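You operate a simulated robot arm through the tools that you are given. There is no shell and no other tool. Be economical: measure what you need, move in short steps, check, and stop when the job is done.

The job below is to be done with a simulated robot arm. You get a single attempt, and the scene is never put back.

TASK
Peel the lifted pad off the small sink and degrease its strip.
Fine: the short pad goes on the white pad sheet; use the blue cloth and cleaner, and put it back; the other sink keeps its pad.
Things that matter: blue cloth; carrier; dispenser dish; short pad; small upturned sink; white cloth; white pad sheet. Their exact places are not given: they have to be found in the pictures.

It is judged by the outcome, as a careful person would: the job done as asked, and still so three seconds after it is handed in. It fails if anything else is knocked over, pushed out of place, dropped, spilled or broken. Flat cloth is picked up by pressing the open fingertips on it (5 to 10 N) and closing them slowly along it; thin cloth reads only 2 to 8 mm in the jaws.

THE ROBOT
A 6-joint arm with a two-finger parallel gripper on a trunk, on a base that drives. Base frame: it is fixed to the floor where the robot stands at the start and does not move with it; the origin is under the middle of the robot, x ahead of it, y to its left, z up. Readings come in cm, rad, newtons and seconds.
With the tool pointing down near the work surface it reaches from about 44 to 86 cm from the robot's upright axis, wherever it stands. Its first joint turns from -2.007 to 2.007 rad. Places, roughly: carrier [50, 20, 90]; dispenser dish [80, 40, 110]; small upturned sink (25x24x9 cm) [50, 0, 90]; white pad sheet [80, 10, 100]. Payload 4.2 kg.
The tool frame sits at the grasp point between the pads (the TCP): z along the fingers, y along the line on which they close. The tips reach 2.3 cm beyond it. The gripper opens to 9.4 cm. The fingers are 3.8 cm wide and 1 cm thick; the gripper's body (5.4 by 9.6 cm) begins 3.9 cm behind the TCP.
Orientation is that of the tool frame in the base frame, as a unit quaternion [x, y, z, w]. With the fingers straight down and closing along the base's y, the tool's x points along the base's -x, its y along +y and its z along -z.

THE INTERFACE
- The arm moves only by the tool arm_command. Its arguments are lists of equal length, an entry for each row: "slide": the shift along the base's x, y, z in units of 25 mm (1.0 is 25 mm), a list of three; "delta_rot": the turn, a rotation vector about the base's x, y, z in units of 8 degrees (1.0 is 8 degrees), a list of three; "gripper": the closure, from 0 (fully open) to 1 (shut). In form: {"slide": [[dx, dy, dz], ...], "delta_rot": [[rx, ry, rz], ...], "gripper": [gripper, ...]}. A call has 1 to 12 rows; each row shifts and turns the commanded pose from where the row before left it. A call with a number of a shift or a turn outside -1 to 1 is refused whole. Each row takes 0.2 s and may step no farther than 5 cm and 0.15 rad from the row before; otherwise, or with a gripper value out of range, the whole call is refused. A pose out of reach is approached as far as the arm can. The call stops where the force on the tool passes 40 N (or 10 N more than at its start, if that is more) or the arm is blocked; 0.2 s more then pass. The fingers move at their own pace (about 10.8 cm/s each) and stop on an object; they squeeze with about 25 N. The grip force told is the motor's: it shows also when the fingers shut on nothing. Time passes only in rows, and 0.2 s behind the last, so rows that do not move let the fingers close. It gives the time, the measured TCP pose, the force on the tool (base axes), the opening and the grip force at its end, in the units of the frame above (readings bear some noise), with the torque about the TCP (base axes, N m) and any sound that the robot's microphone picked up.
- Cameras (640 x 400 px; columns grow to the right, rows downward): "scene" is now at [22.58, 16.6, 145.26]; the picture's right is [-0.35, -0.94, 0.00], its down [-0.68, 0.25, -0.68] and it looks along [0.64, -0.24, -0.73] (base axes); focal length 214 px, centre (320, 200). "wrist" rides on the gripper at [8.6, 1.6, -7.5] in the tool frame; the picture's right is [-0.18, 0.98, 0.00], its down [-0.58, -0.11, -0.81] and it looks along [-0.79, -0.15, 0.59] (tool axes); focal length 243 px, centre (320, 200).
- snapshot(camera): a new picture of that camera. It takes no simulated time.
- slide_trunk(by): slides the trunk up (or, below 0, down) by that many cm; the arm and the scene camera ride with it, the base frame stays. It gives what a move gives, with no picture.
- drive_base(legs): drives the robot by 1 to 6 legs, each [ahead, turn to the left] in cm and rad, along the robot's own axes; the way and the turn of a leg run together, so that a leg with both is an arc; at most 150 cm and 3.142 rad a leg. The arm and the cameras ride along, it lands a little off, and it stops where it bumps. It gives what a move gives.
- head_to(pan, tilt): turns the head with the scene camera to pan (to the left, within 1.396 rad either way) and tilt (down, from -0.506 to 1.204), counted from straight ahead of the robot. It gives what a move gives.
- pixel_to_xyz(camera, pixels): for up to 12 pixels [column, row] of the newest picture of that camera ("zoom" is the newest enlarged one), the place [x, y, z] in the base frame of the surface seen there, good to about 0.2 cm. It takes no simulated time.
- close_up(camera, box): a new picture of the part [left, top, right, bottom] of that camera's present view, enlarged. It takes no simulated time.
- job_done(): hands the job in; it is judged then, once.

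Keep the steps short. Do not move on a guess: measure, check each grasp and each placing, and mend mistakes. In all there are 80 turns and 52 pictures (those below and enlarged ones count). Leave the gripper open and the arm clear of the work at the hand-in unless told otherwise, and finish with a single line.

The tools are called after "Request:" as a command line: name --argument value ..., lists and objects as JSON in quotes. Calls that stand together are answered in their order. arm_command: Moves the arm, as the interface text tells. Its arguments: {"type":"object","properties":{"slide":{"type":"array","items":{"type":"array","items":{"type":"number"}}},"delta_rot":{"type":"array","items":{"type":"array","items":{"type":"number"}}},"gripper":{"type":"array","items":{"type":"number"}}},"required":["slide","delta_rot","gripper"]} The other tools are called the same way: slide_trunk (by) slides the trunk up or down; drive_base (legs) drives the base; head_to (pan, tilt) turns the head that bears the scene camera; snapshot (camera) takes a picture; pixel_to_xyz (camera, pixels) gives the place of the surface under pixels of a picture; close_up (camera, box) takes an enlarged picture of a part of a camera's view; job_done () hands the job in.

At the start:

```text
time: 0.0
eef_pos: [60.08, -5.03, 131.6]
ee_rot: [0.0, 1.0, 0.0, 0.0]
contact_force: [0.2, -0.1, 0.2]
torque: [0.01, 0.0, 0.01]
width: 9.4
grip_force: 0.0
trunk travel left (down, up): [-82.5, 16.5]
robot x, y, heading: [0.4, -0.1, 0.001]
head pan, tilt: [-0.356, 0.817]
```

scene: 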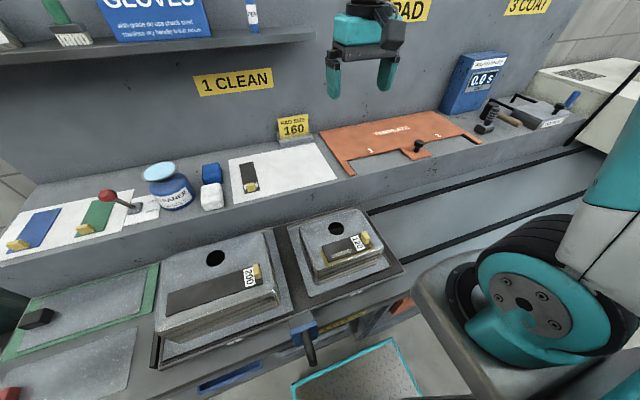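
wrist: 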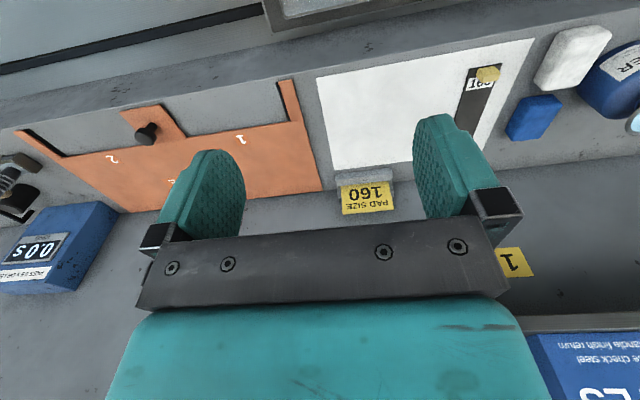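

I see two upturned sinks: the large one with the "200" pad and the small one with a "120" pad near (345,250). I also see the pad sheet, a blue cloth and a white cloth near (212,185), and the dispenser near (165,185). I'll enlarge these first.

Request:
close_up --camera "scene" --box '[280, 200, 420, 300]'

Request:
close_up --camera "scene" --box '[90, 130, 330, 280]'

```text
4.00 times, centred on (350, 250) of scene
```

zoom: 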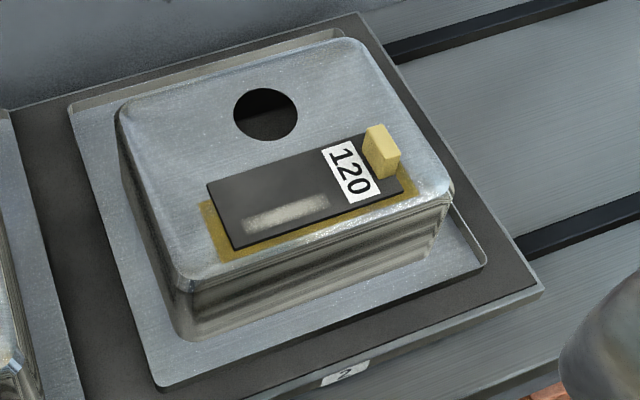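

```text
2.67 times, centred on (210, 205) of scene
```

zoom: 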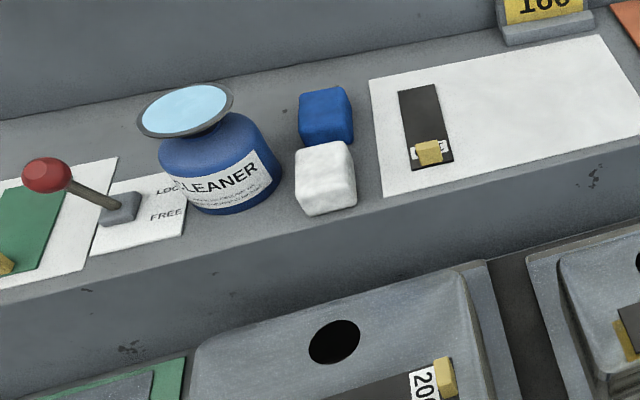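

The small sink's pad has a yellow tab at one end. Next I'll look at the lever with the LOCK/FREE plate, the carrier's front handle, and the wall signs.

Request:
close_up --camera "scene" --box '[60, 160, 220, 260]'

Request:
close_up --camera "scene" --box '[140, 220, 440, 400]'

Request:
pixel_to_xyz --camera "scene" --pixels '[[134, 207], [304, 365], [305, 325], [212, 197], [212, 172], [160, 170], [365, 237], [249, 187], [290, 165], [258, 272], [400, 275], [160, 330]]'

```text
4.00 times, centred on (140, 210) of scene
```

zoom: 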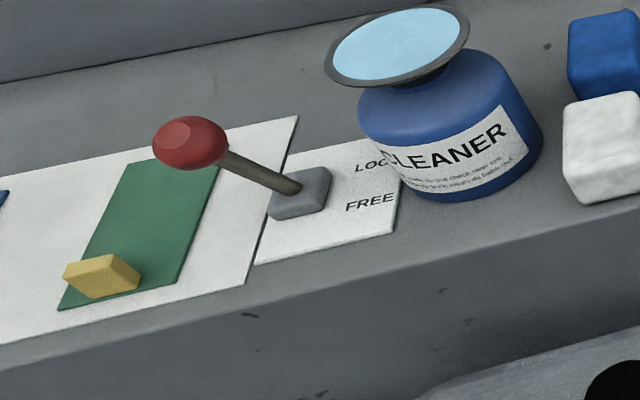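

```text
2.13 times, centred on (290, 310) of scene
```

zoom: 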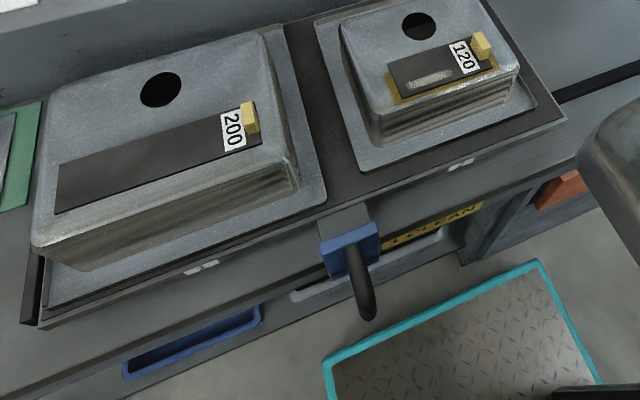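

```text
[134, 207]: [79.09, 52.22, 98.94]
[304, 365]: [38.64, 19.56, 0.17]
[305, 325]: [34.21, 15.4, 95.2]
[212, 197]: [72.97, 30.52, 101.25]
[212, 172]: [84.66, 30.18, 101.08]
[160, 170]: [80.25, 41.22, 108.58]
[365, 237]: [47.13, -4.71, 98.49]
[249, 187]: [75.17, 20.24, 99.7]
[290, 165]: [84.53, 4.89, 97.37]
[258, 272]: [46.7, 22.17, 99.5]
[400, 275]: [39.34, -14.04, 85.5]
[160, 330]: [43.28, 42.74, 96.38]
```

The dish and blue cloth are about 90 cm from my axis, slightly out of reach, so I will need to shift the base. I'll look down and left to check the floor space, the lever and the surroundings.

Request:
head_to --pan 0.25 --tilt 0.9

Request:
snapshot --camera "scene"

```text
time: 1.0
eef_pos: [60.14, -4.95, 131.45]
ee_rot: [0.0, 1.0, 0.0, 0.0]
contact_force: [-0.3, -0.9, -0.3]
torque: [-0.01, 0.03, 0.01]
width: 9.39
grip_force: 0.0
trunk travel left (down, up): [-82.5, 16.5]
robot x, y, heading: [-0.13, -0.12, 0.002]
head pan, tilt: [0.25, 0.901]
```

```text
45 pictures are left
```

scene: 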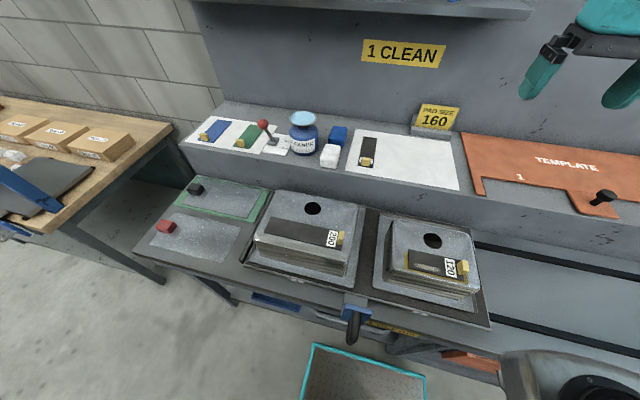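

The floor left of me is clear. I'll zoom on the lever and dispenser, and measure them.

Request:
close_up --camera "scene" --box '[230, 95, 390, 195]'

Request:
pixel_to_xyz --camera "zoom" --pixels '[[130, 120], [175, 182], [200, 195], [295, 95], [250, 95], [340, 95], [295, 70], [295, 120], [432, 150], [400, 230], [250, 190], [240, 220]]'

Request:
close_up --camera "scene" --box '[360, 200, 520, 330]'

```text
4.00 times, centred on (310, 145) of scene
```

zoom: 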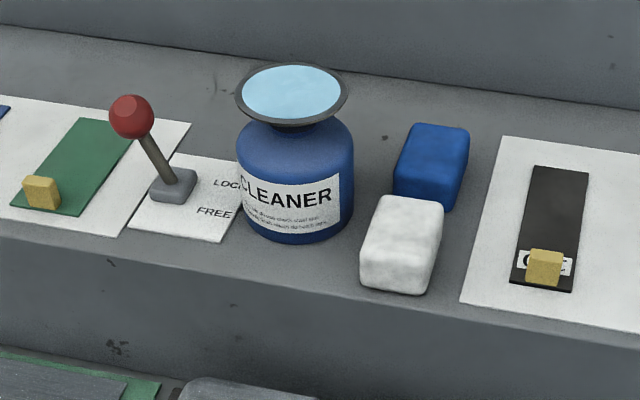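

```text
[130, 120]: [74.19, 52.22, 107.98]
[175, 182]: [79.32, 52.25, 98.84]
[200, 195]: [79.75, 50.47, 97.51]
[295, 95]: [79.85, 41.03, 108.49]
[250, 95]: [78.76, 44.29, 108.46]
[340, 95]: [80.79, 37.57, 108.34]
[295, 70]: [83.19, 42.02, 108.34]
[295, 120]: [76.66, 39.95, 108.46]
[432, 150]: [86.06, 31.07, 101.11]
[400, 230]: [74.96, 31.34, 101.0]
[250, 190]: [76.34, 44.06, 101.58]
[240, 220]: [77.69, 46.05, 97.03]
```

```text
3.08 times, centred on (440, 265) of scene
```

zoom: 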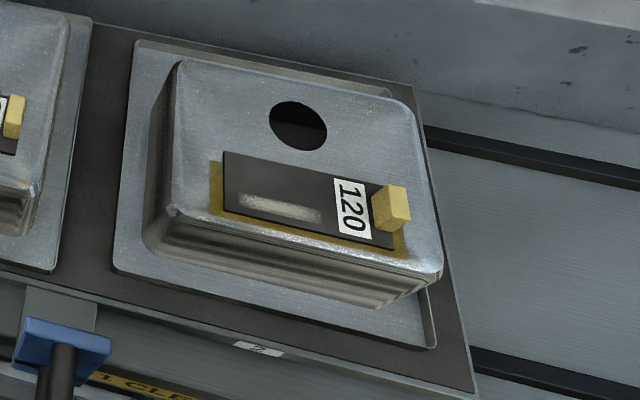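

The lever knob is at x=74.2 and its base at x=79.5, so it leans toward the "FREE" label. That means the carrier is probably unlocked and could slide when I wipe. Before driving I'll measure the teal-edged plate on the floor and the bench front.

Request:
snapshot --camera "scene"

Request:
pixel_to_xyz --camera "scene" --pixels '[[313, 345], [425, 378], [360, 380], [302, 399], [352, 335], [235, 340], [270, 300], [180, 262], [120, 320], [60, 390], [355, 312], [380, 325]]'

```text
42 pictures are left
```

scene: 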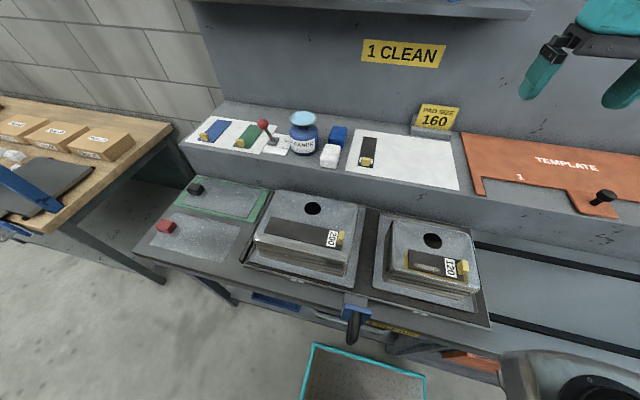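

```text
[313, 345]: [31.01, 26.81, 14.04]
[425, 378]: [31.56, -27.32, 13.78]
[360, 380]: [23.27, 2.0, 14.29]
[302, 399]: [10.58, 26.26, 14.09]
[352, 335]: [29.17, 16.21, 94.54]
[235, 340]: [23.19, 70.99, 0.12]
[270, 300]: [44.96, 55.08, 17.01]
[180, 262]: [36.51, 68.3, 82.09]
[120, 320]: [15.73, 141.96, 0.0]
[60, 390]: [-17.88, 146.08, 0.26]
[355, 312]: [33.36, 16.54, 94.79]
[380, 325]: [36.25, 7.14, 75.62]
```

The teal plate is my own base: front at x=31, half-width 27, top at z=14. The bench front is at about x=36 higher up. I'll back off, turn left, move sideways, turn back and come forward, aiming for about (4, 25).

Request:
drive_base --legs '[[-15, 0], [0, 1.3], [26, 0], [0, -1.3], [11, 0]]'

Request:
head_to --pan -0.1 --tilt 0.85

Request:
snapshot --camera "scene"

```text
time: 11.1
eef_pos: [63.34, 19.58, 131.52]
ee_rot: [0.005, 1.0, 0.0, 0.0]
contact_force: [0.0, 0.2, -0.5]
torque: [0.03, 0.0, -0.03]
width: 9.42
grip_force: 0.2
trunk travel left (down, up): [-82.5, 16.5]
robot x, y, heading: [3.15, 25.42, -0.007]
head pan, tilt: [0.25, 0.901]
```

```text
time: 11.9
eef_pos: [63.27, 19.65, 131.59]
ee_rot: [0.006, 1.0, 0.0, 0.0]
contact_force: [0.1, -0.6, 0.1]
torque: [-0.02, 0.01, 0.0]
width: 9.4
grip_force: 0.0
trunk travel left (down, up): [-82.5, 16.5]
robot x, y, heading: [3.39, 25.5, -0.009]
head pan, tilt: [-0.099, 0.85]
```

```text
41 pictures are left
```

scene: 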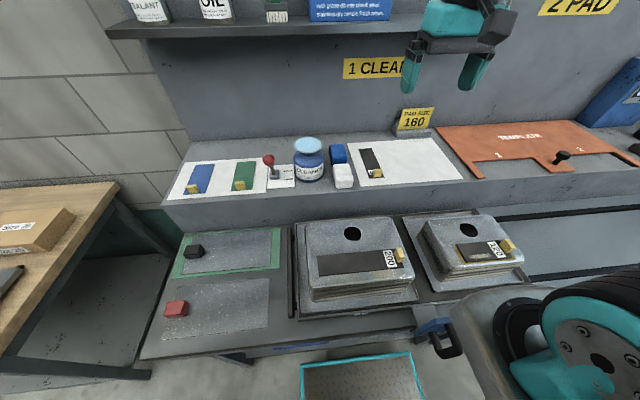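

The drive went well. I'll zoom on the cleaner area and the small sink, then measure them, plus the overhead shelf for clearance.

Request:
pixel_to_xyz --camera "scene" --pixels '[[250, 30], [380, 22], [375, 67], [269, 160], [276, 173], [308, 145], [415, 122], [510, 245], [433, 345]]'

Request:
close_up --camera "scene" --box '[250, 125, 410, 225]'

Request:
pixel_to_xyz --camera "zoom" --pixels '[[78, 138], [110, 195], [332, 90], [352, 150], [372, 150], [322, 110], [385, 110], [355, 83], [340, 215], [375, 165], [420, 240], [520, 190]]'

Request:
close_up --camera "scene" --box '[400, 195, 560, 295]'

```text
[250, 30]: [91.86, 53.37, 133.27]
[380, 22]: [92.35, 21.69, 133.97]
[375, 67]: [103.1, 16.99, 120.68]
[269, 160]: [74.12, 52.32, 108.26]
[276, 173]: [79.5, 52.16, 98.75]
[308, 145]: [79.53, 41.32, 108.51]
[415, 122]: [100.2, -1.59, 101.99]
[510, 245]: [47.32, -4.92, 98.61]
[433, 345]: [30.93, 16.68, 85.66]
```

```text
4.00 times, centred on (330, 175) of scene
```

zoom: 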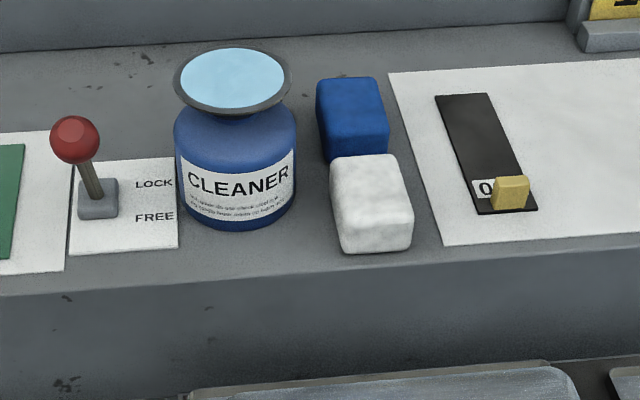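

```text
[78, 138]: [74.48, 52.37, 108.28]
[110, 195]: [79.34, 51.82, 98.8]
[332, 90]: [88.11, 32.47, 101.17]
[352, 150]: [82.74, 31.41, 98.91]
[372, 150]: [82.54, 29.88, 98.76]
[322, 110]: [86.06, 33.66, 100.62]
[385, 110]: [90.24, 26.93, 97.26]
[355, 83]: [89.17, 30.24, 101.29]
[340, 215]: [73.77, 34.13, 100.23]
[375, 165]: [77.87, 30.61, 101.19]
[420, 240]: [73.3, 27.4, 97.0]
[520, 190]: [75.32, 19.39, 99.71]
```

```text
4.00 times, centred on (480, 245) of scene
```

zoom: 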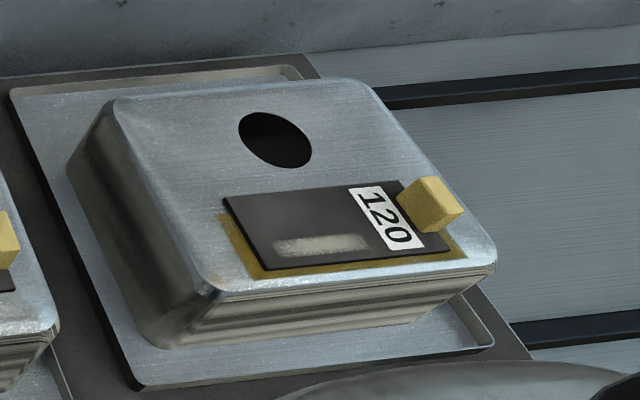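

The knob sits over the FREE side. The LOCK side is away from me, at +x. Now I'll measure the pad, its tab and the strip in this zoom.

Request:
pixel_to_xyz --camera "zoom" --pixels '[[222, 197], [265, 268], [390, 182], [448, 246], [398, 203], [430, 228], [430, 180], [462, 212], [414, 231], [222, 222], [250, 276], [465, 255]]'

Request:
pixel_to_xyz --camera "zoom" --pixels '[[320, 220], [400, 150], [150, 130], [230, 290], [480, 240], [480, 262], [60, 150], [300, 60], [490, 345], [140, 388], [440, 205], [330, 100]]'

```text
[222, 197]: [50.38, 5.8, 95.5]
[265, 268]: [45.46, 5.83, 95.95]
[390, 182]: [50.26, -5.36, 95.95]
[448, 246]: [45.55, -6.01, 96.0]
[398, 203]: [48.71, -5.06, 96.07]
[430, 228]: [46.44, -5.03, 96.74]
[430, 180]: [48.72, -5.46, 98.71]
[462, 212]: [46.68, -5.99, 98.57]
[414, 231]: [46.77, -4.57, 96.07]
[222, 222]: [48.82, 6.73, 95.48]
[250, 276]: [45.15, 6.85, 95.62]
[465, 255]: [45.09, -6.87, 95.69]
```

```text
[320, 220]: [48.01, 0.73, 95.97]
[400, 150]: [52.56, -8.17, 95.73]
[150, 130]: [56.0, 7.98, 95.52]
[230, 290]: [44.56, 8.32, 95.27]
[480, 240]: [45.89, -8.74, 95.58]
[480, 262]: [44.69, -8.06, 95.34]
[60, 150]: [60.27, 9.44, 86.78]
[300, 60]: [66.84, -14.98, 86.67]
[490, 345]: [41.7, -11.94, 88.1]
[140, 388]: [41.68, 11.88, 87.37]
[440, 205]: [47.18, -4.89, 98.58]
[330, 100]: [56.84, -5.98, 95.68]
```

The pad covers x 45.5–50.3, y −6 to 5.9, with its top at z≈96. The tab is at about (47.7, −5.1), with its top at 98.6. First I'll lock the carrier by pushing the knob toward LOCK with closed fingers, moving over to y≈52 well in front of it.

Request:
arm_command --slide '[[0.1, 1, -0.2], [0.1, 1, -0.2], [0.1, 1, -0.2], [0.1, 1, -0.2], [0.1, 1, -0.2], [0.1, 1, -0.2], [0.1, 1, -0.2], [0.1, 1, -0.2], [0.1, 1, -0.2], [0.1, 1, -0.2], [0.1, 1, -0.2], [0.1, 1, -0.2]]' --delta_rot '[[0, 0, 0], [0, 0, 0], [0, 0, 0], [0, 0, 0], [0, 0, 0], [0, 0, 0], [0, 0, 0], [0, 0, 0], [0, 0, 0], [0, 0, 0], [0, 0, 0], [0, 0, 0]]' --gripper '[1, 1, 1, 1, 1, 1, 1, 1, 1, 1, 1, 1]'

```text
time: 14.5
eef_pos: [66.35, 49.71, 125.48]
ee_rot: [0.005, 1.0, 0.0, -0.001]
contact_force: [0.6, -0.1, 0.3]
torque: [0.04, -0.02, 0.01]
width: 0.0
grip_force: 25.3
trunk travel left (down, up): [-82.5, 16.5]
robot x, y, heading: [3.76, 25.63, -0.009]
head pan, tilt: [-0.099, 0.85]
```

Now I'll go straight down to z≈109 in front of the knob.

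Request:
arm_command --slide '[[0, 0.15, -0.94], [0, 0.15, -0.94], [0, 0.15, -0.94], [0, 0.15, -0.94], [0, 0.15, -0.94], [0, 0.15, -0.94], [0, 0.15, -0.94]]' --delta_rot '[[0, 0, 0], [0, 0, 0], [0, 0, 0], [0, 0, 0], [0, 0, 0], [0, 0, 0], [0, 0, 0]]' --gripper '[1, 1, 1, 1, 1, 1, 1]'

Request:
snapshot --camera "scene"

```text
time: 16.1
eef_pos: [66.41, 52.29, 108.95]
ee_rot: [0.005, 1.0, 0.0, 0.0]
contact_force: [-0.1, 0.0, -0.5]
torque: [0.03, -0.01, -0.02]
width: 0.02
grip_force: 24.7
trunk travel left (down, up): [-82.5, 16.5]
robot x, y, heading: [3.14, 24.91, -0.011]
head pan, tilt: [-0.099, 0.85]
```

```text
38 pictures are left
```

scene: 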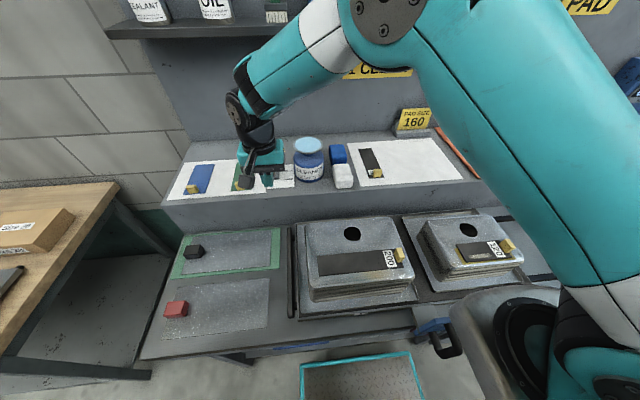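

I'm in front of the knob and clear of the bottle. I'll push in +x in 1 cm steps.

Request:
arm_command --slide '[[0.4, 0, 0], [0.4, 0, 0], [0.4, 0, 0], [0.4, 0, 0], [0.4, 0, 0], [0.4, 0, 0], [0.4, 0, 0], [0.4, 0, 0], [0.4, 0, 0], [0.4, 0, 0], [0.4, 0, 0]]' --delta_rot '[[0, 0, 0], [0, 0, 0], [0, 0, 0], [0, 0, 0], [0, 0, 0], [0, 0, 0], [0, 0, 0], [0, 0, 0], [0, 0, 0], [0, 0, 0], [0, 0, 0]]' --gripper '[1, 1, 1, 1, 1, 1, 1, 1, 1, 1, 1]'

Request:
close_up --camera "scene" --box '[210, 110, 370, 210]'

```text
time: 18.5
eef_pos: [77.34, 52.34, 108.97]
ee_rot: [0.005, 1.0, 0.0, 0.0]
contact_force: [-1.0, -0.1, -0.3]
torque: [-0.01, -0.04, -0.02]
width: 0.0
grip_force: 25.0
trunk travel left (down, up): [-82.5, 16.5]
robot x, y, heading: [3.35, 25.22, -0.005]
head pan, tilt: [-0.099, 0.85]
```

```text
4.00 times, centred on (290, 160) of scene
```

zoom: 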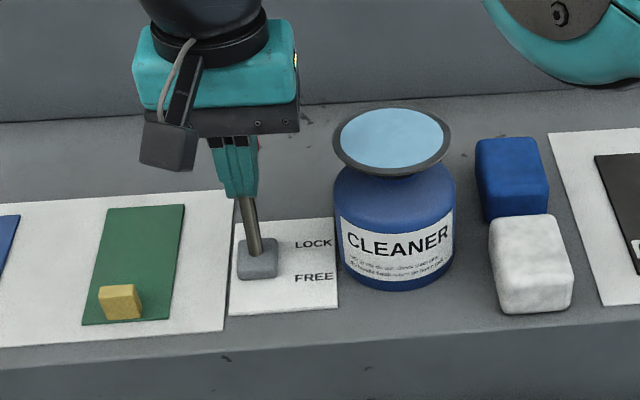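

The lever is moving and is past upright. I'll keep pushing until it stops.

Request:
arm_command --slide '[[0.4, 0, 0], [0.4, 0, 0], [0.4, 0, 0], [0.4, 0, 0], [0.3, 0, 0]]' --delta_rot '[[0, 0, 0], [0, 0, 0], [0, 0, 0], [0, 0, 0], [0, 0, 0]]' --gripper '[1, 1, 1, 1, 1]'

```text
time: 19.7
eef_pos: [80.72, 52.37, 108.99]
ee_rot: [0.003, 1.0, -0.002, -0.002]
contact_force: [-38.5, -1.4, 1.9]
torque: [0.03, 0.71, 0.06]
width: 0.0
grip_force: 25.1
out of reach, approached as far as the arm can: row 5
trunk travel left (down, up): [-82.5, 16.5]
robot x, y, heading: [3.38, 25.25, -0.01]
head pan, tilt: [-0.099, 0.85]
```

The force rose to 38 N, so the lever is at its end stop. I'll back off and up, then check.

Request:
arm_command --slide '[[-0.8, 0, 0], [-1, 0, 0], [-1, 0, 0], [-1, 0, 0], [-1, 0, 0.5], [-0.5, -0.5, 1], [-0.5, -1, 1], [-0.5, -1, 1], [0, -1, 1], [0, -1, 1]]' --delta_rot '[[0, 0, 0], [0, 0, 0], [0, 0, 0], [0, 0, 0], [0, 0, 0], [0, 0, 0], [0, 0, 0], [0, 0, 0], [0, 0, 0], [0, 0, 0]]' --gripper '[1, 1, 1, 1, 1, 0.5, 0.5, 0, 0, 0]'

Request:
close_up --camera "scene" --box '[210, 110, 370, 210]'

```text
time: 21.9
eef_pos: [65.27, 41.17, 122.82]
ee_rot: [0.006, 1.0, 0.001, 0.0]
contact_force: [0.6, 0.1, -0.2]
torque: [-0.02, 0.0, -0.01]
width: 9.39
grip_force: 0.0
trunk travel left (down, up): [-82.5, 16.5]
robot x, y, heading: [3.42, 25.05, -0.013]
head pan, tilt: [-0.099, 0.85]
```

```text
4.00 times, centred on (290, 160) of scene
```

zoom: 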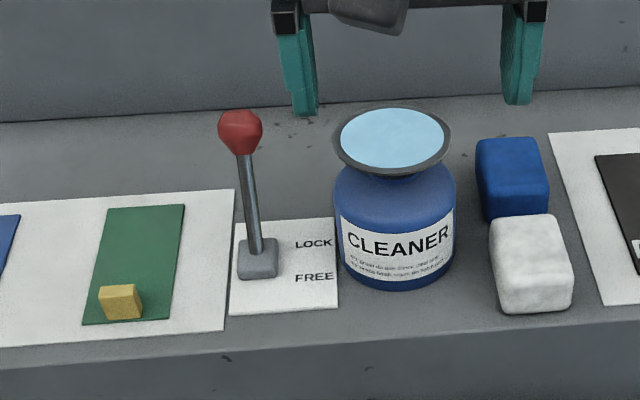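

The lever now leans to LOCK. Next I'll go above the tab, to about (47.7, −5.1).

Request:
arm_command --slide '[[-0.35, -1, 0], [-0.35, -1, 0], [-0.35, -1, 0], [-0.35, -1, 0], [-0.35, -1, 0], [-0.35, -1, 0], [-0.35, -1, 0], [-0.35, -1, 0], [-0.35, -1, 0], [-0.35, -1, 0], [-0.35, -1, 0], [-0.35, -1, 0]]' --delta_rot '[[0, 0, 0], [0, 0, 0], [0, 0, 0], [0, 0, 0], [0, 0, 0], [0, 0, 0], [0, 0, 0], [0, 0, 0], [0, 0, 0], [0, 0, 0], [0, 0, 0], [0, 0, 0]]' --gripper '[0, 0, 0, 0, 0, 0, 0, 0, 0, 0, 0, 0]'

Request:
arm_command --slide '[[-0.4, -1, -0.6], [-0.4, -1, -0.6], [-0.4, -1, -0.6], [-0.4, -1, -0.6], [-0.4, -1, -0.6], [-0.4, -1, -0.6], [-0.4, -0.5, -0.6]]' --delta_rot '[[0, 0, 0], [0, 0, 0], [0, 0, 0], [0, 0, 0], [0, 0, 0], [0, 0, 0], [0, 0, 0]]' --gripper '[0, 0, 0, 0, 0, 0.5, 0.5]'

Request:
snapshot --camera "wrist"

```text
time: 24.5
eef_pos: [54.72, 10.93, 122.73]
ee_rot: [0.005, 1.0, 0.0, 0.001]
contact_force: [0.5, -0.2, -0.7]
torque: [0.01, 0.02, -0.04]
width: 9.38
grip_force: 0.1
trunk travel left (down, up): [-82.5, 16.5]
robot x, y, heading: [3.25, 25.35, -0.007]
head pan, tilt: [-0.099, 0.85]
```

```text
time: 26.1
eef_pos: [47.91, -5.19, 112.29]
ee_rot: [0.004, 1.0, 0.0, 0.0]
contact_force: [0.0, 0.6, 0.5]
torque: [-0.01, 0.02, -0.01]
width: 4.69
grip_force: 0.1
trunk travel left (down, up): [-82.5, 16.5]
robot x, y, heading: [3.29, 25.17, -0.005]
head pan, tilt: [-0.099, 0.85]
```

```text
35 pictures are left
```

wrist: 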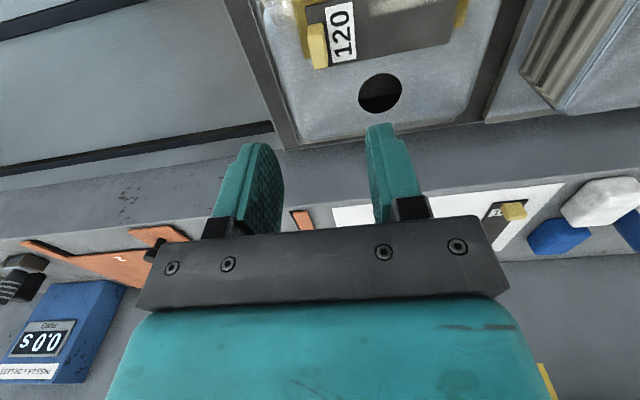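

The wrist view shows the tab at (316,45). I'll measure the tab and strip from here, plus a scene close-up.

Request:
pixel_to_xyz --camera "wrist" --pixels '[[312, 30], [312, 60], [322, 30], [322, 65], [308, 45], [325, 50], [303, 15], [458, 20], [340, 60], [450, 5]]'

Request:
close_up --camera "scene" --box '[400, 180, 560, 280]'

```text
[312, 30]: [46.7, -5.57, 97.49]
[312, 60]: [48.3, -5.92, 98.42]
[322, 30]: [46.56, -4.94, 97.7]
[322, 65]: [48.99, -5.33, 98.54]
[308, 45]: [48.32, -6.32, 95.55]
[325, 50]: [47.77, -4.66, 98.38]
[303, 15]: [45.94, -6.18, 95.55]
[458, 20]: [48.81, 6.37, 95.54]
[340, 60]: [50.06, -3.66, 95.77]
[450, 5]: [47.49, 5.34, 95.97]
```

```text
4.00 times, centred on (480, 230) of scene
```

zoom: 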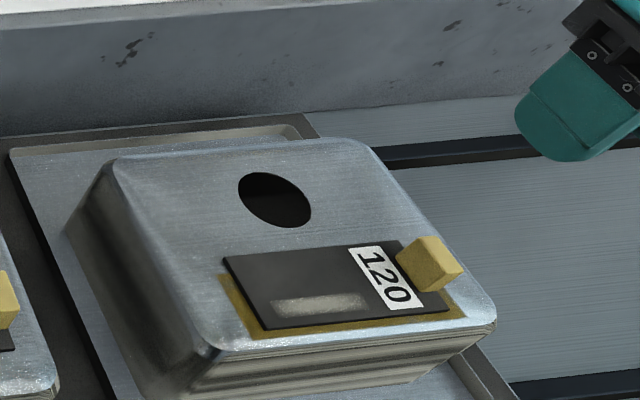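

The tab centre is about (47.7, −5.3) and I'm aligned with it. I'll descend to TCP z≈98.8, so the tips sit at 96.5, just over the pad.

Request:
arm_command --slide '[[0, 0, -1], [0, 0, -1], [0, 0, -1], [-0.05, -0.03, -1], [0, 0, -0.8], [0, 0, -0.58], [0, 0, 0]]' --delta_rot '[[0, 0, 0], [0, 0, 0], [0, 0, 0], [0, 0, 0], [0, 0, 0], [0, 0, 0], [0, 0, 0]]' --gripper '[0.5, 0.5, 0.5, 0.5, 0.5, 0.5, 0.5]'

Request:
close_up --camera "scene" --box '[400, 180, 560, 280]'

```text
time: 27.7
eef_pos: [47.87, -5.39, 98.5]
ee_rot: [0.006, 1.0, 0.0, -0.001]
contact_force: [0.3, 0.6, 0.1]
torque: [0.02, -0.01, -0.01]
width: 4.7
grip_force: 0.1
trunk travel left (down, up): [-82.5, 16.5]
robot x, y, heading: [3.63, 25.66, -0.009]
head pan, tilt: [-0.099, 0.85]
```

```text
4.00 times, centred on (480, 230) of scene
```

zoom: 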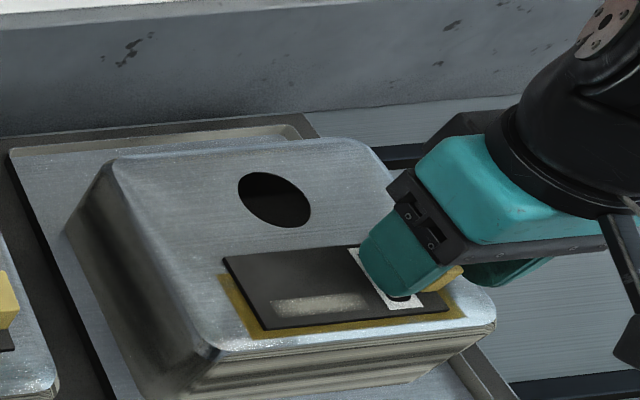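

Fingers straddle the tab with no contact force. I'll close on it.

Request:
arm_command --slide '[[0, 0, 0], [0, 0, 0], [0, 0, 0], [0, 0, 0]]' --delta_rot '[[0, 0, 0], [0, 0, 0], [0, 0, 0], [0, 0, 0]]' --gripper '[0.7, 1, 1, 1]'

```text
time: 28.7
eef_pos: [47.81, -5.43, 98.54]
ee_rot: [0.005, 1.0, 0.0, 0.0]
contact_force: [-1.8, 1.9, -0.5]
torque: [-0.01, 0.07, 0.12]
width: 1.25
grip_force: 25.5
trunk travel left (down, up): [-82.5, 16.5]
robot x, y, heading: [3.14, 25.26, -0.005]
head pan, tilt: [-0.099, 0.85]
```

I have the tab: width is 1.25 cm. I'll peel slowly, lifting the tab end and tilting it with the pad in small steps while watching the force.

Request:
arm_command --slide '[[0, 0, 0.08], [0, 0, 0.1], [0, 0, 0.14], [0, 0, 0.16], [0, 0, 0.16], [0, 0, 0.16]]' --delta_rot '[[-0.15, 0, 0], [-0.2, 0, 0], [-0.25, 0, 0], [-0.25, 0, 0], [-0.25, 0, 0], [-0.25, 0, 0]]' --gripper '[1, 1, 1, 1, 1, 1]'

Request:
close_up --camera "scene" --box '[400, 180, 560, 280]'

```text
time: 30.1
eef_pos: [47.87, -5.38, 100.77]
ee_rot: [0.006, 0.996, -0.094, 0.0]
contact_force: [-0.2, -0.8, -0.8]
torque: [-0.03, 0.0, -0.02]
width: 1.24
grip_force: 25.0
trunk travel left (down, up): [-82.5, 16.5]
robot x, y, heading: [3.33, 25.41, -0.013]
head pan, tilt: [-0.099, 0.85]
```

```text
4.00 times, centred on (480, 230) of scene
```

zoom: 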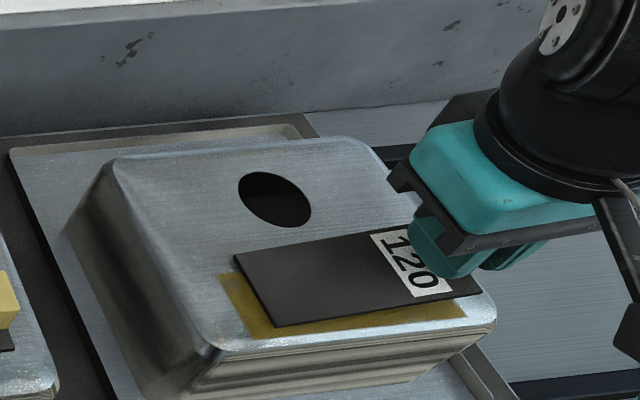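

The pad came free with almost no force, and it looks stiff. I'll lift it straight up, then level it.

Request:
arm_command --slide '[[0, 0, 0.6], [0, 0, 1], [0, 0, 1], [0, 0, 1], [0, 0, 1], [0, 0, 1], [0, 0, 1]]' --delta_rot '[[0, 0, 0], [0, 0, 0], [0.35, 0, 0], [0.35, 0, 0], [0.35, 0, 0], [0.3, 0, 0], [0, 0, 0]]' --gripper '[1, 1, 1, 1, 1, 1, 1]'

Request:
snapshot --camera "scene"

Request:
pixel_to_xyz --camera "scene" --pixels '[[348, 144], [362, 184], [432, 139], [458, 177], [380, 176], [365, 148], [384, 172], [400, 165], [420, 150]]'

```text
time: 31.7
eef_pos: [47.72, -5.39, 117.54]
ee_rot: [0.005, 1.0, 0.001, -0.001]
contact_force: [-0.7, 0.7, -0.5]
torque: [0.01, 0.04, 0.0]
width: 1.25
grip_force: 24.7
trunk travel left (down, up): [-82.5, 16.5]
robot x, y, heading: [3.41, 25.39, -0.008]
head pan, tilt: [-0.099, 0.85]
```

```text
31 pictures are left
```

scene: 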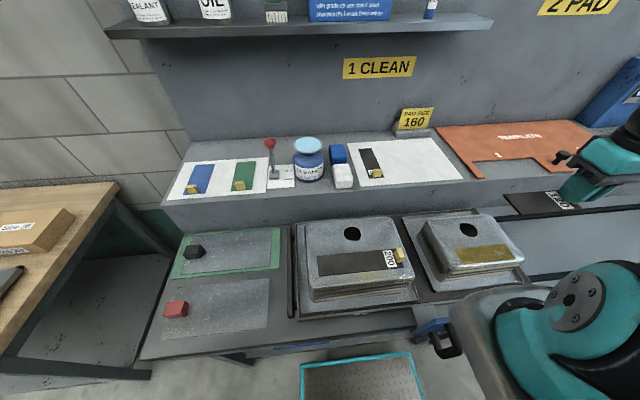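

```text
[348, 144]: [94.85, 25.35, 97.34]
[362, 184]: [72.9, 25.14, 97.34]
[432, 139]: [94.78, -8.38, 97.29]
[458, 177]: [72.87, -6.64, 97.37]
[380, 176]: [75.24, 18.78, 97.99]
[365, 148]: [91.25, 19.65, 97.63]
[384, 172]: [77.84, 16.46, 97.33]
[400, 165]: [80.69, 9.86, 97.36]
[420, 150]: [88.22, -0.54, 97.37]
```

The strip is now bare. The sheet spans x 72.5–95, y −8 to 25.5 at z≈97.35, with the existing pad at y 17–22. I'll lay the short pad with the tab at about (78, 0), so it spans y −0.6 to 11.2.

Request:
arm_command --slide '[[1, 0.18, -0.1], [1, 0.18, -0.1], [1, 0.18, -0.1], [1, 0.18, -0.1], [1, 0.18, -0.1], [1, 0.18, -0.1], [1, 0.18, -0.1], [1, 0.18, -0.1], [1, 0.18, -0.1], [1, 0.18, -0.1], [1, 0.18, -0.1], [1, 0.18, -0.1]]' --delta_rot '[[0, 0, 0], [0, 0, 0], [0, 0, 0], [0, 0, 0], [0, 0, 0], [0, 0, 0], [0, 0, 0], [0, 0, 0], [0, 0, 0], [0, 0, 0], [0, 0, 0], [0, 0, 0]]' --gripper '[1, 1, 1, 1, 1, 1, 1, 1, 1, 1, 1, 1]'

Request:
arm_command --slide '[[0, 0, -1], [0, 0, -1], [0, 0, -1], [0, 0, -1], [0, 0, -0.6]]' --delta_rot '[[0, 0, 0], [0, 0, 0], [0, 0, 0], [0, 0, 0], [0, 0, 0]]' --gripper '[1, 1, 1, 1, 1]'

Request:
close_up --camera "scene" --box '[340, 100, 500, 200]'

```text
time: 34.3
eef_pos: [77.71, 0.22, 113.94]
ee_rot: [0.005, 1.0, 0.0, 0.0]
contact_force: [0.3, -0.3, -0.7]
torque: [-0.05, -0.02, 0.01]
width: 1.25
grip_force: 25.0
trunk travel left (down, up): [-82.5, 16.5]
robot x, y, heading: [3.55, 24.98, -0.009]
head pan, tilt: [-0.099, 0.85]
```

```text
time: 35.5
eef_pos: [77.71, 0.27, 102.81]
ee_rot: [0.005, 1.0, 0.0, 0.0]
contact_force: [-0.5, 0.6, -0.9]
torque: [-0.01, -0.02, 0.01]
width: 1.24
grip_force: 25.1
trunk travel left (down, up): [-82.5, 16.5]
robot x, y, heading: [3.75, 25.55, -0.011]
head pan, tilt: [-0.099, 0.85]
```

```text
4.00 times, centred on (420, 150) of scene
```

zoom: 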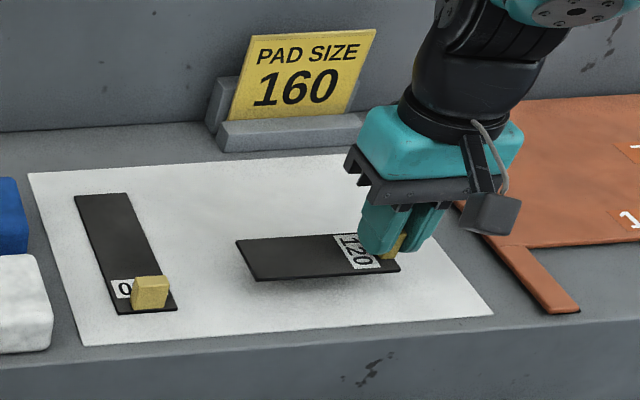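

It's level and well inside the sheet. I'll lower it slowly until it touches.

Request:
arm_command --slide '[[0, 0, -0.4], [0, 0, -0.3], [0, 0, -0.16], [0, 0, -0.1], [0, 0, -0.06]]' --delta_rot '[[0, 0, 0], [0, 0, 0], [0, 0, 0], [0, 0, 0], [0, 0, 0]]' --gripper '[1, 1, 1, 1, 1]'

```text
time: 36.7
eef_pos: [77.74, 0.12, 100.31]
ee_rot: [0.005, 1.0, 0.0, 0.002]
contact_force: [2.8, 1.4, 6.8]
torque: [0.03, 0.09, -0.07]
width: 1.26
grip_force: 25.1
trunk travel left (down, up): [-82.5, 16.5]
robot x, y, heading: [3.22, 25.49, -0.01]
head pan, tilt: [-0.099, 0.85]
```

It's touching at about 7 N. I'll open gently, lift away and check.

Request:
arm_command --slide '[[0, 0, 0], [0, 0, 0], [0, 0, 0.4], [0, 0, 1], [0, 0, 1], [0, 0, 1], [0, 0, 1]]' --delta_rot '[[0, 0, 0], [0, 0, 0], [0, 0, 0], [0, 0, 0], [0, 0, 0], [0, 0, 0], [0, 0, 0]]' --gripper '[0.75, 0.6, 0.6, 0.6, 0.5, 0.3, 0]'

Request:
snapshot --camera "scene"

Request:
close_up --camera "scene" --box '[400, 195, 560, 295]'

Request:
pixel_to_xyz --camera "zoom" --pixels '[[218, 215], [250, 276], [465, 255], [395, 165], [300, 240], [220, 240], [430, 210], [320, 205], [380, 255], [230, 190]]'

```text
time: 38.3
eef_pos: [77.78, -0.01, 111.39]
ee_rot: [0.005, 1.0, 0.0, 0.0]
contact_force: [0.3, -0.6, 0.4]
torque: [-0.01, 0.04, 0.01]
width: 9.39
grip_force: 0.0
trunk travel left (down, up): [-82.5, 16.5]
robot x, y, heading: [3.35, 25.4, -0.006]
head pan, tilt: [-0.099, 0.85]
```

```text
29 pictures are left
```

scene: 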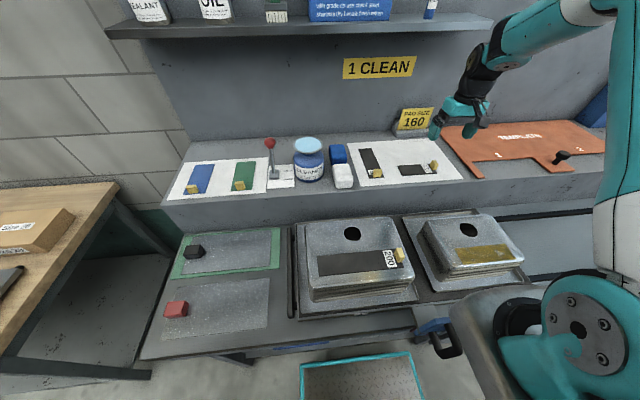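

```text
4.00 times, centred on (480, 245) of scene
```

zoom: 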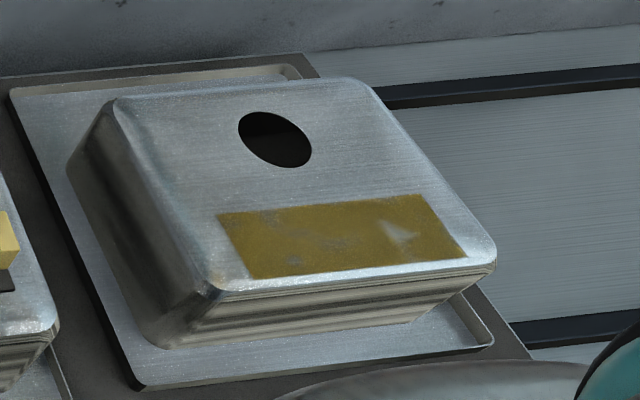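

```text
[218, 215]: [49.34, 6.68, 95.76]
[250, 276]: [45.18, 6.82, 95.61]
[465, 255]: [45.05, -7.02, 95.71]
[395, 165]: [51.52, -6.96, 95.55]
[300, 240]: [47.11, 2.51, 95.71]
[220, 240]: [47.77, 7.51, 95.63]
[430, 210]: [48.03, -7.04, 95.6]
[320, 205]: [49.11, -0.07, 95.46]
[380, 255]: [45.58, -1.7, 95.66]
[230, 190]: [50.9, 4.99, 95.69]
```

The short pad lies on the sheet and the other pads are untouched. The strip spans x 45.1–49.4, y −7 to 6.9, at z 95.65. Next I'll measure the blue cloth exactly.

Request:
close_up --camera "scene" --box '[290, 130, 370, 190]'

Request:
pixel_to_xyz --camera "zoom" --pixels '[[330, 105], [440, 105], [330, 150], [450, 150], [390, 100], [390, 160], [350, 240], [455, 235], [400, 230], [470, 190], [360, 205], [480, 270]]'

```text
6.67 times, centred on (330, 160) of scene
```

zoom: 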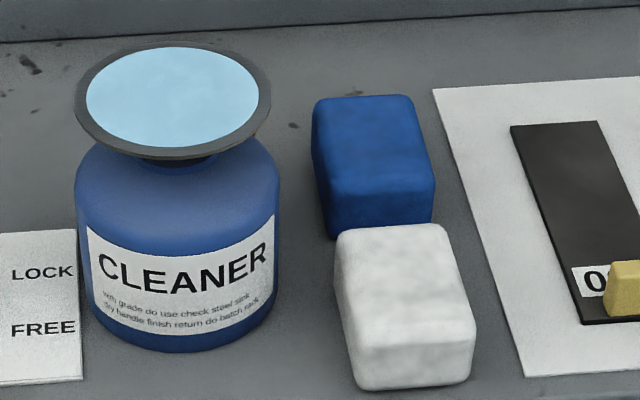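

```text
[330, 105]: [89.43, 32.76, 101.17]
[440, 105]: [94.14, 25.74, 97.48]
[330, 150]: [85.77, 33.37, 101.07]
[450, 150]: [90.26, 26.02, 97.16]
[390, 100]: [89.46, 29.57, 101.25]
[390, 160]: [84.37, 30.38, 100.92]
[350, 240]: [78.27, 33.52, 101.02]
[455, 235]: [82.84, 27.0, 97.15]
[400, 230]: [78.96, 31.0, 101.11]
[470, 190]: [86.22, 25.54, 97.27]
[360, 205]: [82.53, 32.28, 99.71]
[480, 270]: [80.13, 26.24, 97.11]
```

The blue cloth is about 5.3 cm wide in y (28.3–33.6), x 82.5–90, top z 101.2. The white cloth lies just in front of it. I'll go above the blue cloth.

Request:
arm_command --slide '[[0.27, 1, 0.2], [0.27, 1, 0.2], [0.27, 1, 0.2], [0.27, 1, 0.2], [0.27, 1, 0.2], [0.27, 1, 0.2], [0.27, 1, 0.2], [0.27, 1, 0.2], [0.27, 1, 0.2], [0.27, 1, 0.2], [0.27, 1, 0.2], [0.3, 1, 0.2]]' --delta_rot '[[0, 0, 0], [0, 0, 0], [0, 0, 0], [0, 0, 0], [0, 0, 0], [0, 0, 0], [0, 0, 0], [0, 0, 0], [0, 0, 0], [0, 0, 0], [0, 0, 0], [0, 0, 0]]' --gripper '[0, 0, 0, 0, 0, 0, 0, 0, 0, 0, 0.2, 0.2]'

Request:
close_up --camera "scene" --box '[270, 70, 430, 190]'

```text
time: 40.9
eef_pos: [85.92, 30.19, 117.07]
ee_rot: [0.005, 1.0, 0.0, 0.0]
contact_force: [0.1, 0.4, 0.6]
torque: [0.01, 0.01, -0.03]
width: 7.52
grip_force: 0.0
trunk travel left (down, up): [-82.5, 16.5]
robot x, y, heading: [3.51, 25.14, -0.004]
head pan, tilt: [-0.099, 0.85]
```

```text
3.33 times, centred on (350, 130) of scene
```

zoom: 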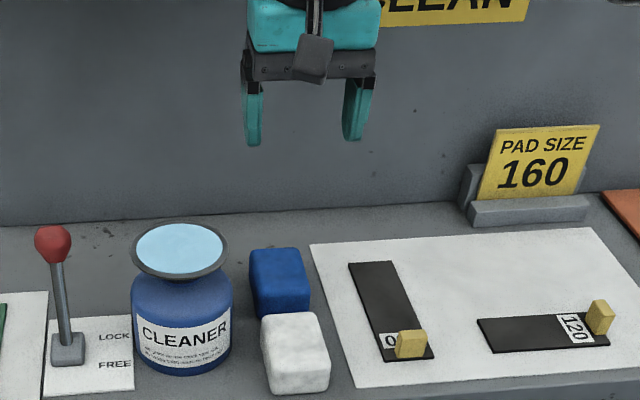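

The opening is 7.5 cm. I'll shift y to 31 and descend in two stages: to z≈104, a check, then lower.

Request:
arm_command --slide '[[0.1, 0.3, -0.5], [0, 0, -1], [0, 0, -1], [0, 0, -1], [0, 0, -1], [0, 0, -0.7]]' --delta_rot '[[0, 0, 0], [0, 0, 0], [0, 0, 0], [0, 0, 0], [0, 0, 0], [0, 0, 0]]' --gripper '[0.2, 0.2, 0.2, 0.2, 0.2, 0.2]'

Request:
close_up --camera "scene" --box '[290, 110, 390, 190]'

```text
time: 42.3
eef_pos: [86.05, 30.8, 104.3]
ee_rot: [0.006, 1.0, 0.001, 0.0]
contact_force: [1.0, 0.5, -0.2]
torque: [0.01, -0.01, -0.02]
width: 7.54
grip_force: 0.1
trunk travel left (down, up): [-82.5, 16.5]
robot x, y, heading: [3.09, 25.31, -0.01]
head pan, tilt: [-0.099, 0.85]
```

```text
5.00 times, centred on (340, 150) of scene
```

zoom: 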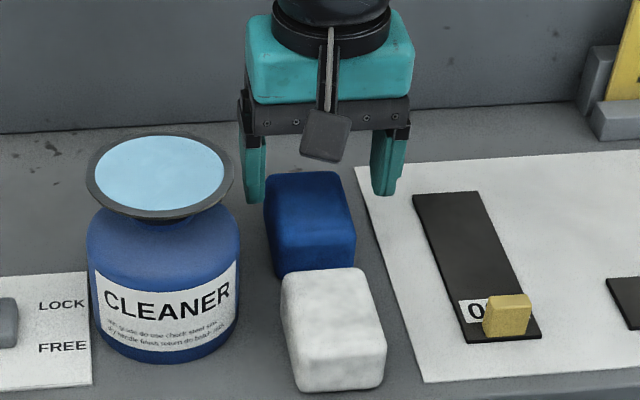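

Fingers straddle the cloth. I'll nudge +y by 0.3 cm, go down to z≈101.2 and close.

Request:
arm_command --slide '[[0, 0.12, -0.3], [0, 0, -0.5], [0, 0, -0.45], [0, 0, 0], [0, 0, 0], [0, 0, 0], [0, 0, 0], [0, 0, 0], [0, 0, 0]]' --delta_rot '[[0, 0, 0], [0, 0, 0], [0, 0, 0], [0, 0, 0], [0, 0, 0], [0, 0, 0], [0, 0, 0], [0, 0, 0], [0, 0, 0]]' --gripper '[0.2, 0.2, 0.2, 0.2, 0.4, 0.6, 0.8, 1, 1]'

```text
time: 44.3
eef_pos: [86.13, 31.01, 101.02]
ee_rot: [0.006, 1.0, 0.001, 0.0]
contact_force: [-0.2, -0.4, 0.0]
torque: [-0.03, 0.04, -0.03]
width: 5.4
grip_force: 25.1
trunk travel left (down, up): [-82.5, 16.5]
robot x, y, heading: [3.11, 25.23, -0.01]
head pan, tilt: [-0.099, 0.85]
```

I've gripped the cloth at 5.4 cm; its home is TCP (86.1, 31.0, 101.0). I'll lift, then move over the dish at (79.9, 41.1).

Request:
arm_command --slide '[[0, 0, 0.4], [0, 0, 1], [0, 0, 1], [0, 0, 1], [0, 0, 1], [0, 0, 1], [0, 0, 1], [-0.6, 1, 0.3], [-0.6, 1, 0], [-0.6, 1, 0], [-0.6, 1, 0]]' --delta_rot '[[0, 0, 0], [0, 0, 0], [0, 0, 0], [0, 0, 0], [0, 0, 0], [0, 0, 0], [0, 0, 0], [0, 0, 0], [0, 0, 0], [0, 0, 0], [0, 0, 0]]' --gripper '[1, 1, 1, 1, 1, 1, 1, 1, 1, 1, 1]'

Request:
close_up --camera "scene" --box '[250, 80, 410, 200]'

```text
time: 46.7
eef_pos: [79.88, 41.06, 117.76]
ee_rot: [0.006, 1.0, 0.0, 0.0]
contact_force: [0.0, -1.3, -0.2]
torque: [0.01, 0.03, 0.01]
width: 5.42
grip_force: 25.6
trunk travel left (down, up): [-82.5, 16.5]
robot x, y, heading: [3.21, 25.45, -0.009]
head pan, tilt: [-0.099, 0.85]
```

```text
3.33 times, centred on (330, 140) of scene
```

zoom: 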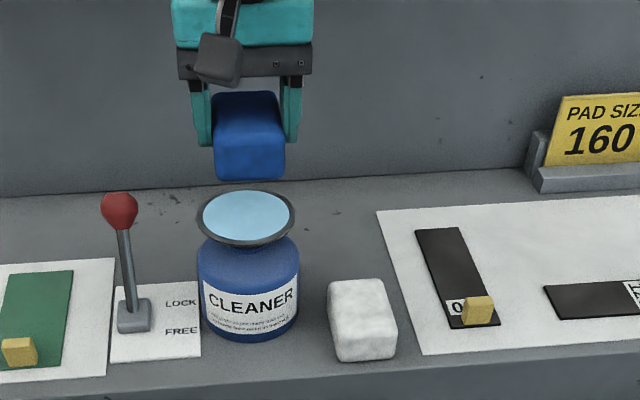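

The cloth is centred over the dish. I'll lower it, then press in small steps and watch the force.

Request:
arm_command --slide '[[0, 0, -1], [0, 0, -0.7], [0, 0, -0.2], [0, 0, -0.12], [0, 0, -0.12], [0, 0, -0.12]]' --delta_rot '[[0, 0, 0], [0, 0, 0], [0, 0, 0], [0, 0, 0], [0, 0, 0], [0, 0, 0]]' --gripper '[1, 1, 1, 1, 1, 1]'

```text
time: 48.1
eef_pos: [80.11, 41.39, 112.27]
ee_rot: [0.005, 1.0, 0.0, 0.0]
contact_force: [0.0, -0.9, 0.1]
torque: [0.0, 0.0, -0.01]
width: 5.4
grip_force: 24.7
trunk travel left (down, up): [-82.5, 16.5]
robot x, y, heading: [3.24, 25.21, -0.01]
head pan, tilt: [-0.099, 0.85]
```

No contact yet. I'll continue in 2–3 mm steps.

Request:
arm_command --slide '[[0, 0, -0.1], [0, 0, -0.1], [0, 0, -0.1], [0, 0, -0.1]]' --delta_rot '[[0, 0, 0], [0, 0, 0], [0, 0, 0], [0, 0, 0]]' --gripper '[1, 1, 1, 1]'

```text
time: 49.1
eef_pos: [80.17, 41.12, 111.2]
ee_rot: [0.004, 1.0, 0.001, 0.0]
contact_force: [1.8, -0.3, 2.8]
torque: [-0.09, 0.0, 0.0]
width: 5.4
grip_force: 25.0
trunk travel left (down, up): [-82.5, 16.5]
robot x, y, heading: [3.02, 25.38, -0.01]
head pan, tilt: [-0.099, 0.85]
```

Contact has begun at about 3 N. I'll press further to work the plunger.

Request:
arm_command --slide '[[0, 0, -0.1], [0, 0, -0.1], [0, 0, -0.1], [0, 0, -0.1], [0, 0, 0]]' --delta_rot '[[0, 0, 0], [0, 0, 0], [0, 0, 0], [0, 0, 0], [0, 0, 0]]' --gripper '[1, 1, 1, 1, 1]'

Request:
close_up --camera "scene" --box '[250, 80, 410, 200]'

```text
time: 50.3
eef_pos: [80.07, 41.24, 110.17]
ee_rot: [0.006, 1.0, 0.001, 0.002]
contact_force: [5.7, 0.1, 21.9]
torque: [0.09, -0.36, -0.04]
width: 5.43
grip_force: 24.8
trunk travel left (down, up): [-82.5, 16.5]
robot x, y, heading: [3.0, 25.3, -0.01]
head pan, tilt: [-0.099, 0.85]
```

```text
3.33 times, centred on (330, 140) of scene
```

zoom: 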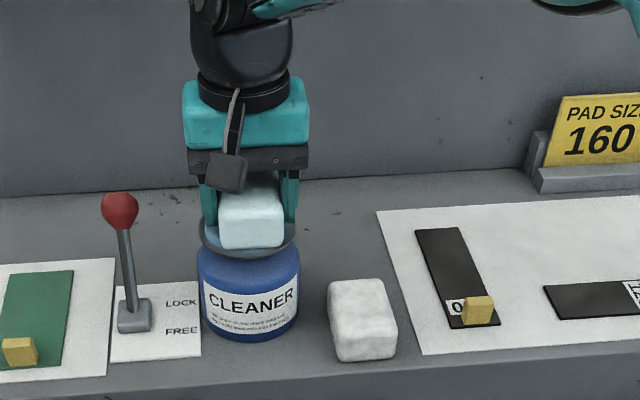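

The cloth has turned pale, so it's charged with cleaner. I'll lift it off straight up.

Request:
arm_command --slide '[[0, 0, 0.3], [0, 0, 0.6], [0, 0, 1], [0, 0, 1], [0, 0, 1], [0, 0, 0]]' --delta_rot '[[0, 0, 0], [0, 0, 0], [0, 0, 0], [0, 0, 0], [0, 0, 0], [0, 0, 0]]' --gripper '[1, 1, 1, 1, 1, 1]'

Request:
close_up --camera "scene" --box '[250, 80, 410, 200]'

```text
time: 51.7
eef_pos: [80.14, 40.92, 120.06]
ee_rot: [0.004, 1.0, 0.001, 0.0]
contact_force: [-0.3, 0.8, -0.6]
torque: [0.0, 0.0, -0.04]
width: 5.42
grip_force: 24.8
trunk travel left (down, up): [-82.5, 16.5]
robot x, y, heading: [3.51, 24.93, -0.012]
head pan, tilt: [-0.099, 0.85]
```

```text
3.33 times, centred on (330, 140) of scene
```

zoom: 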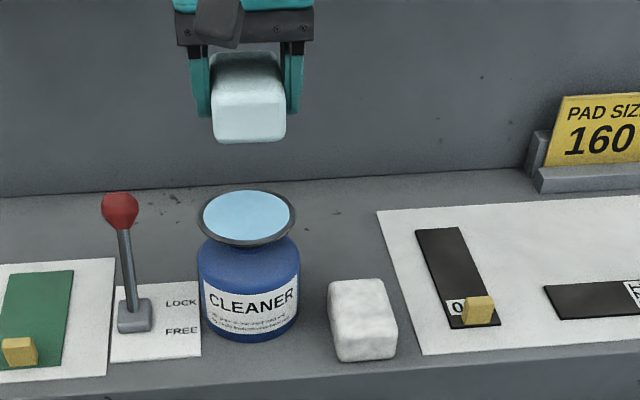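

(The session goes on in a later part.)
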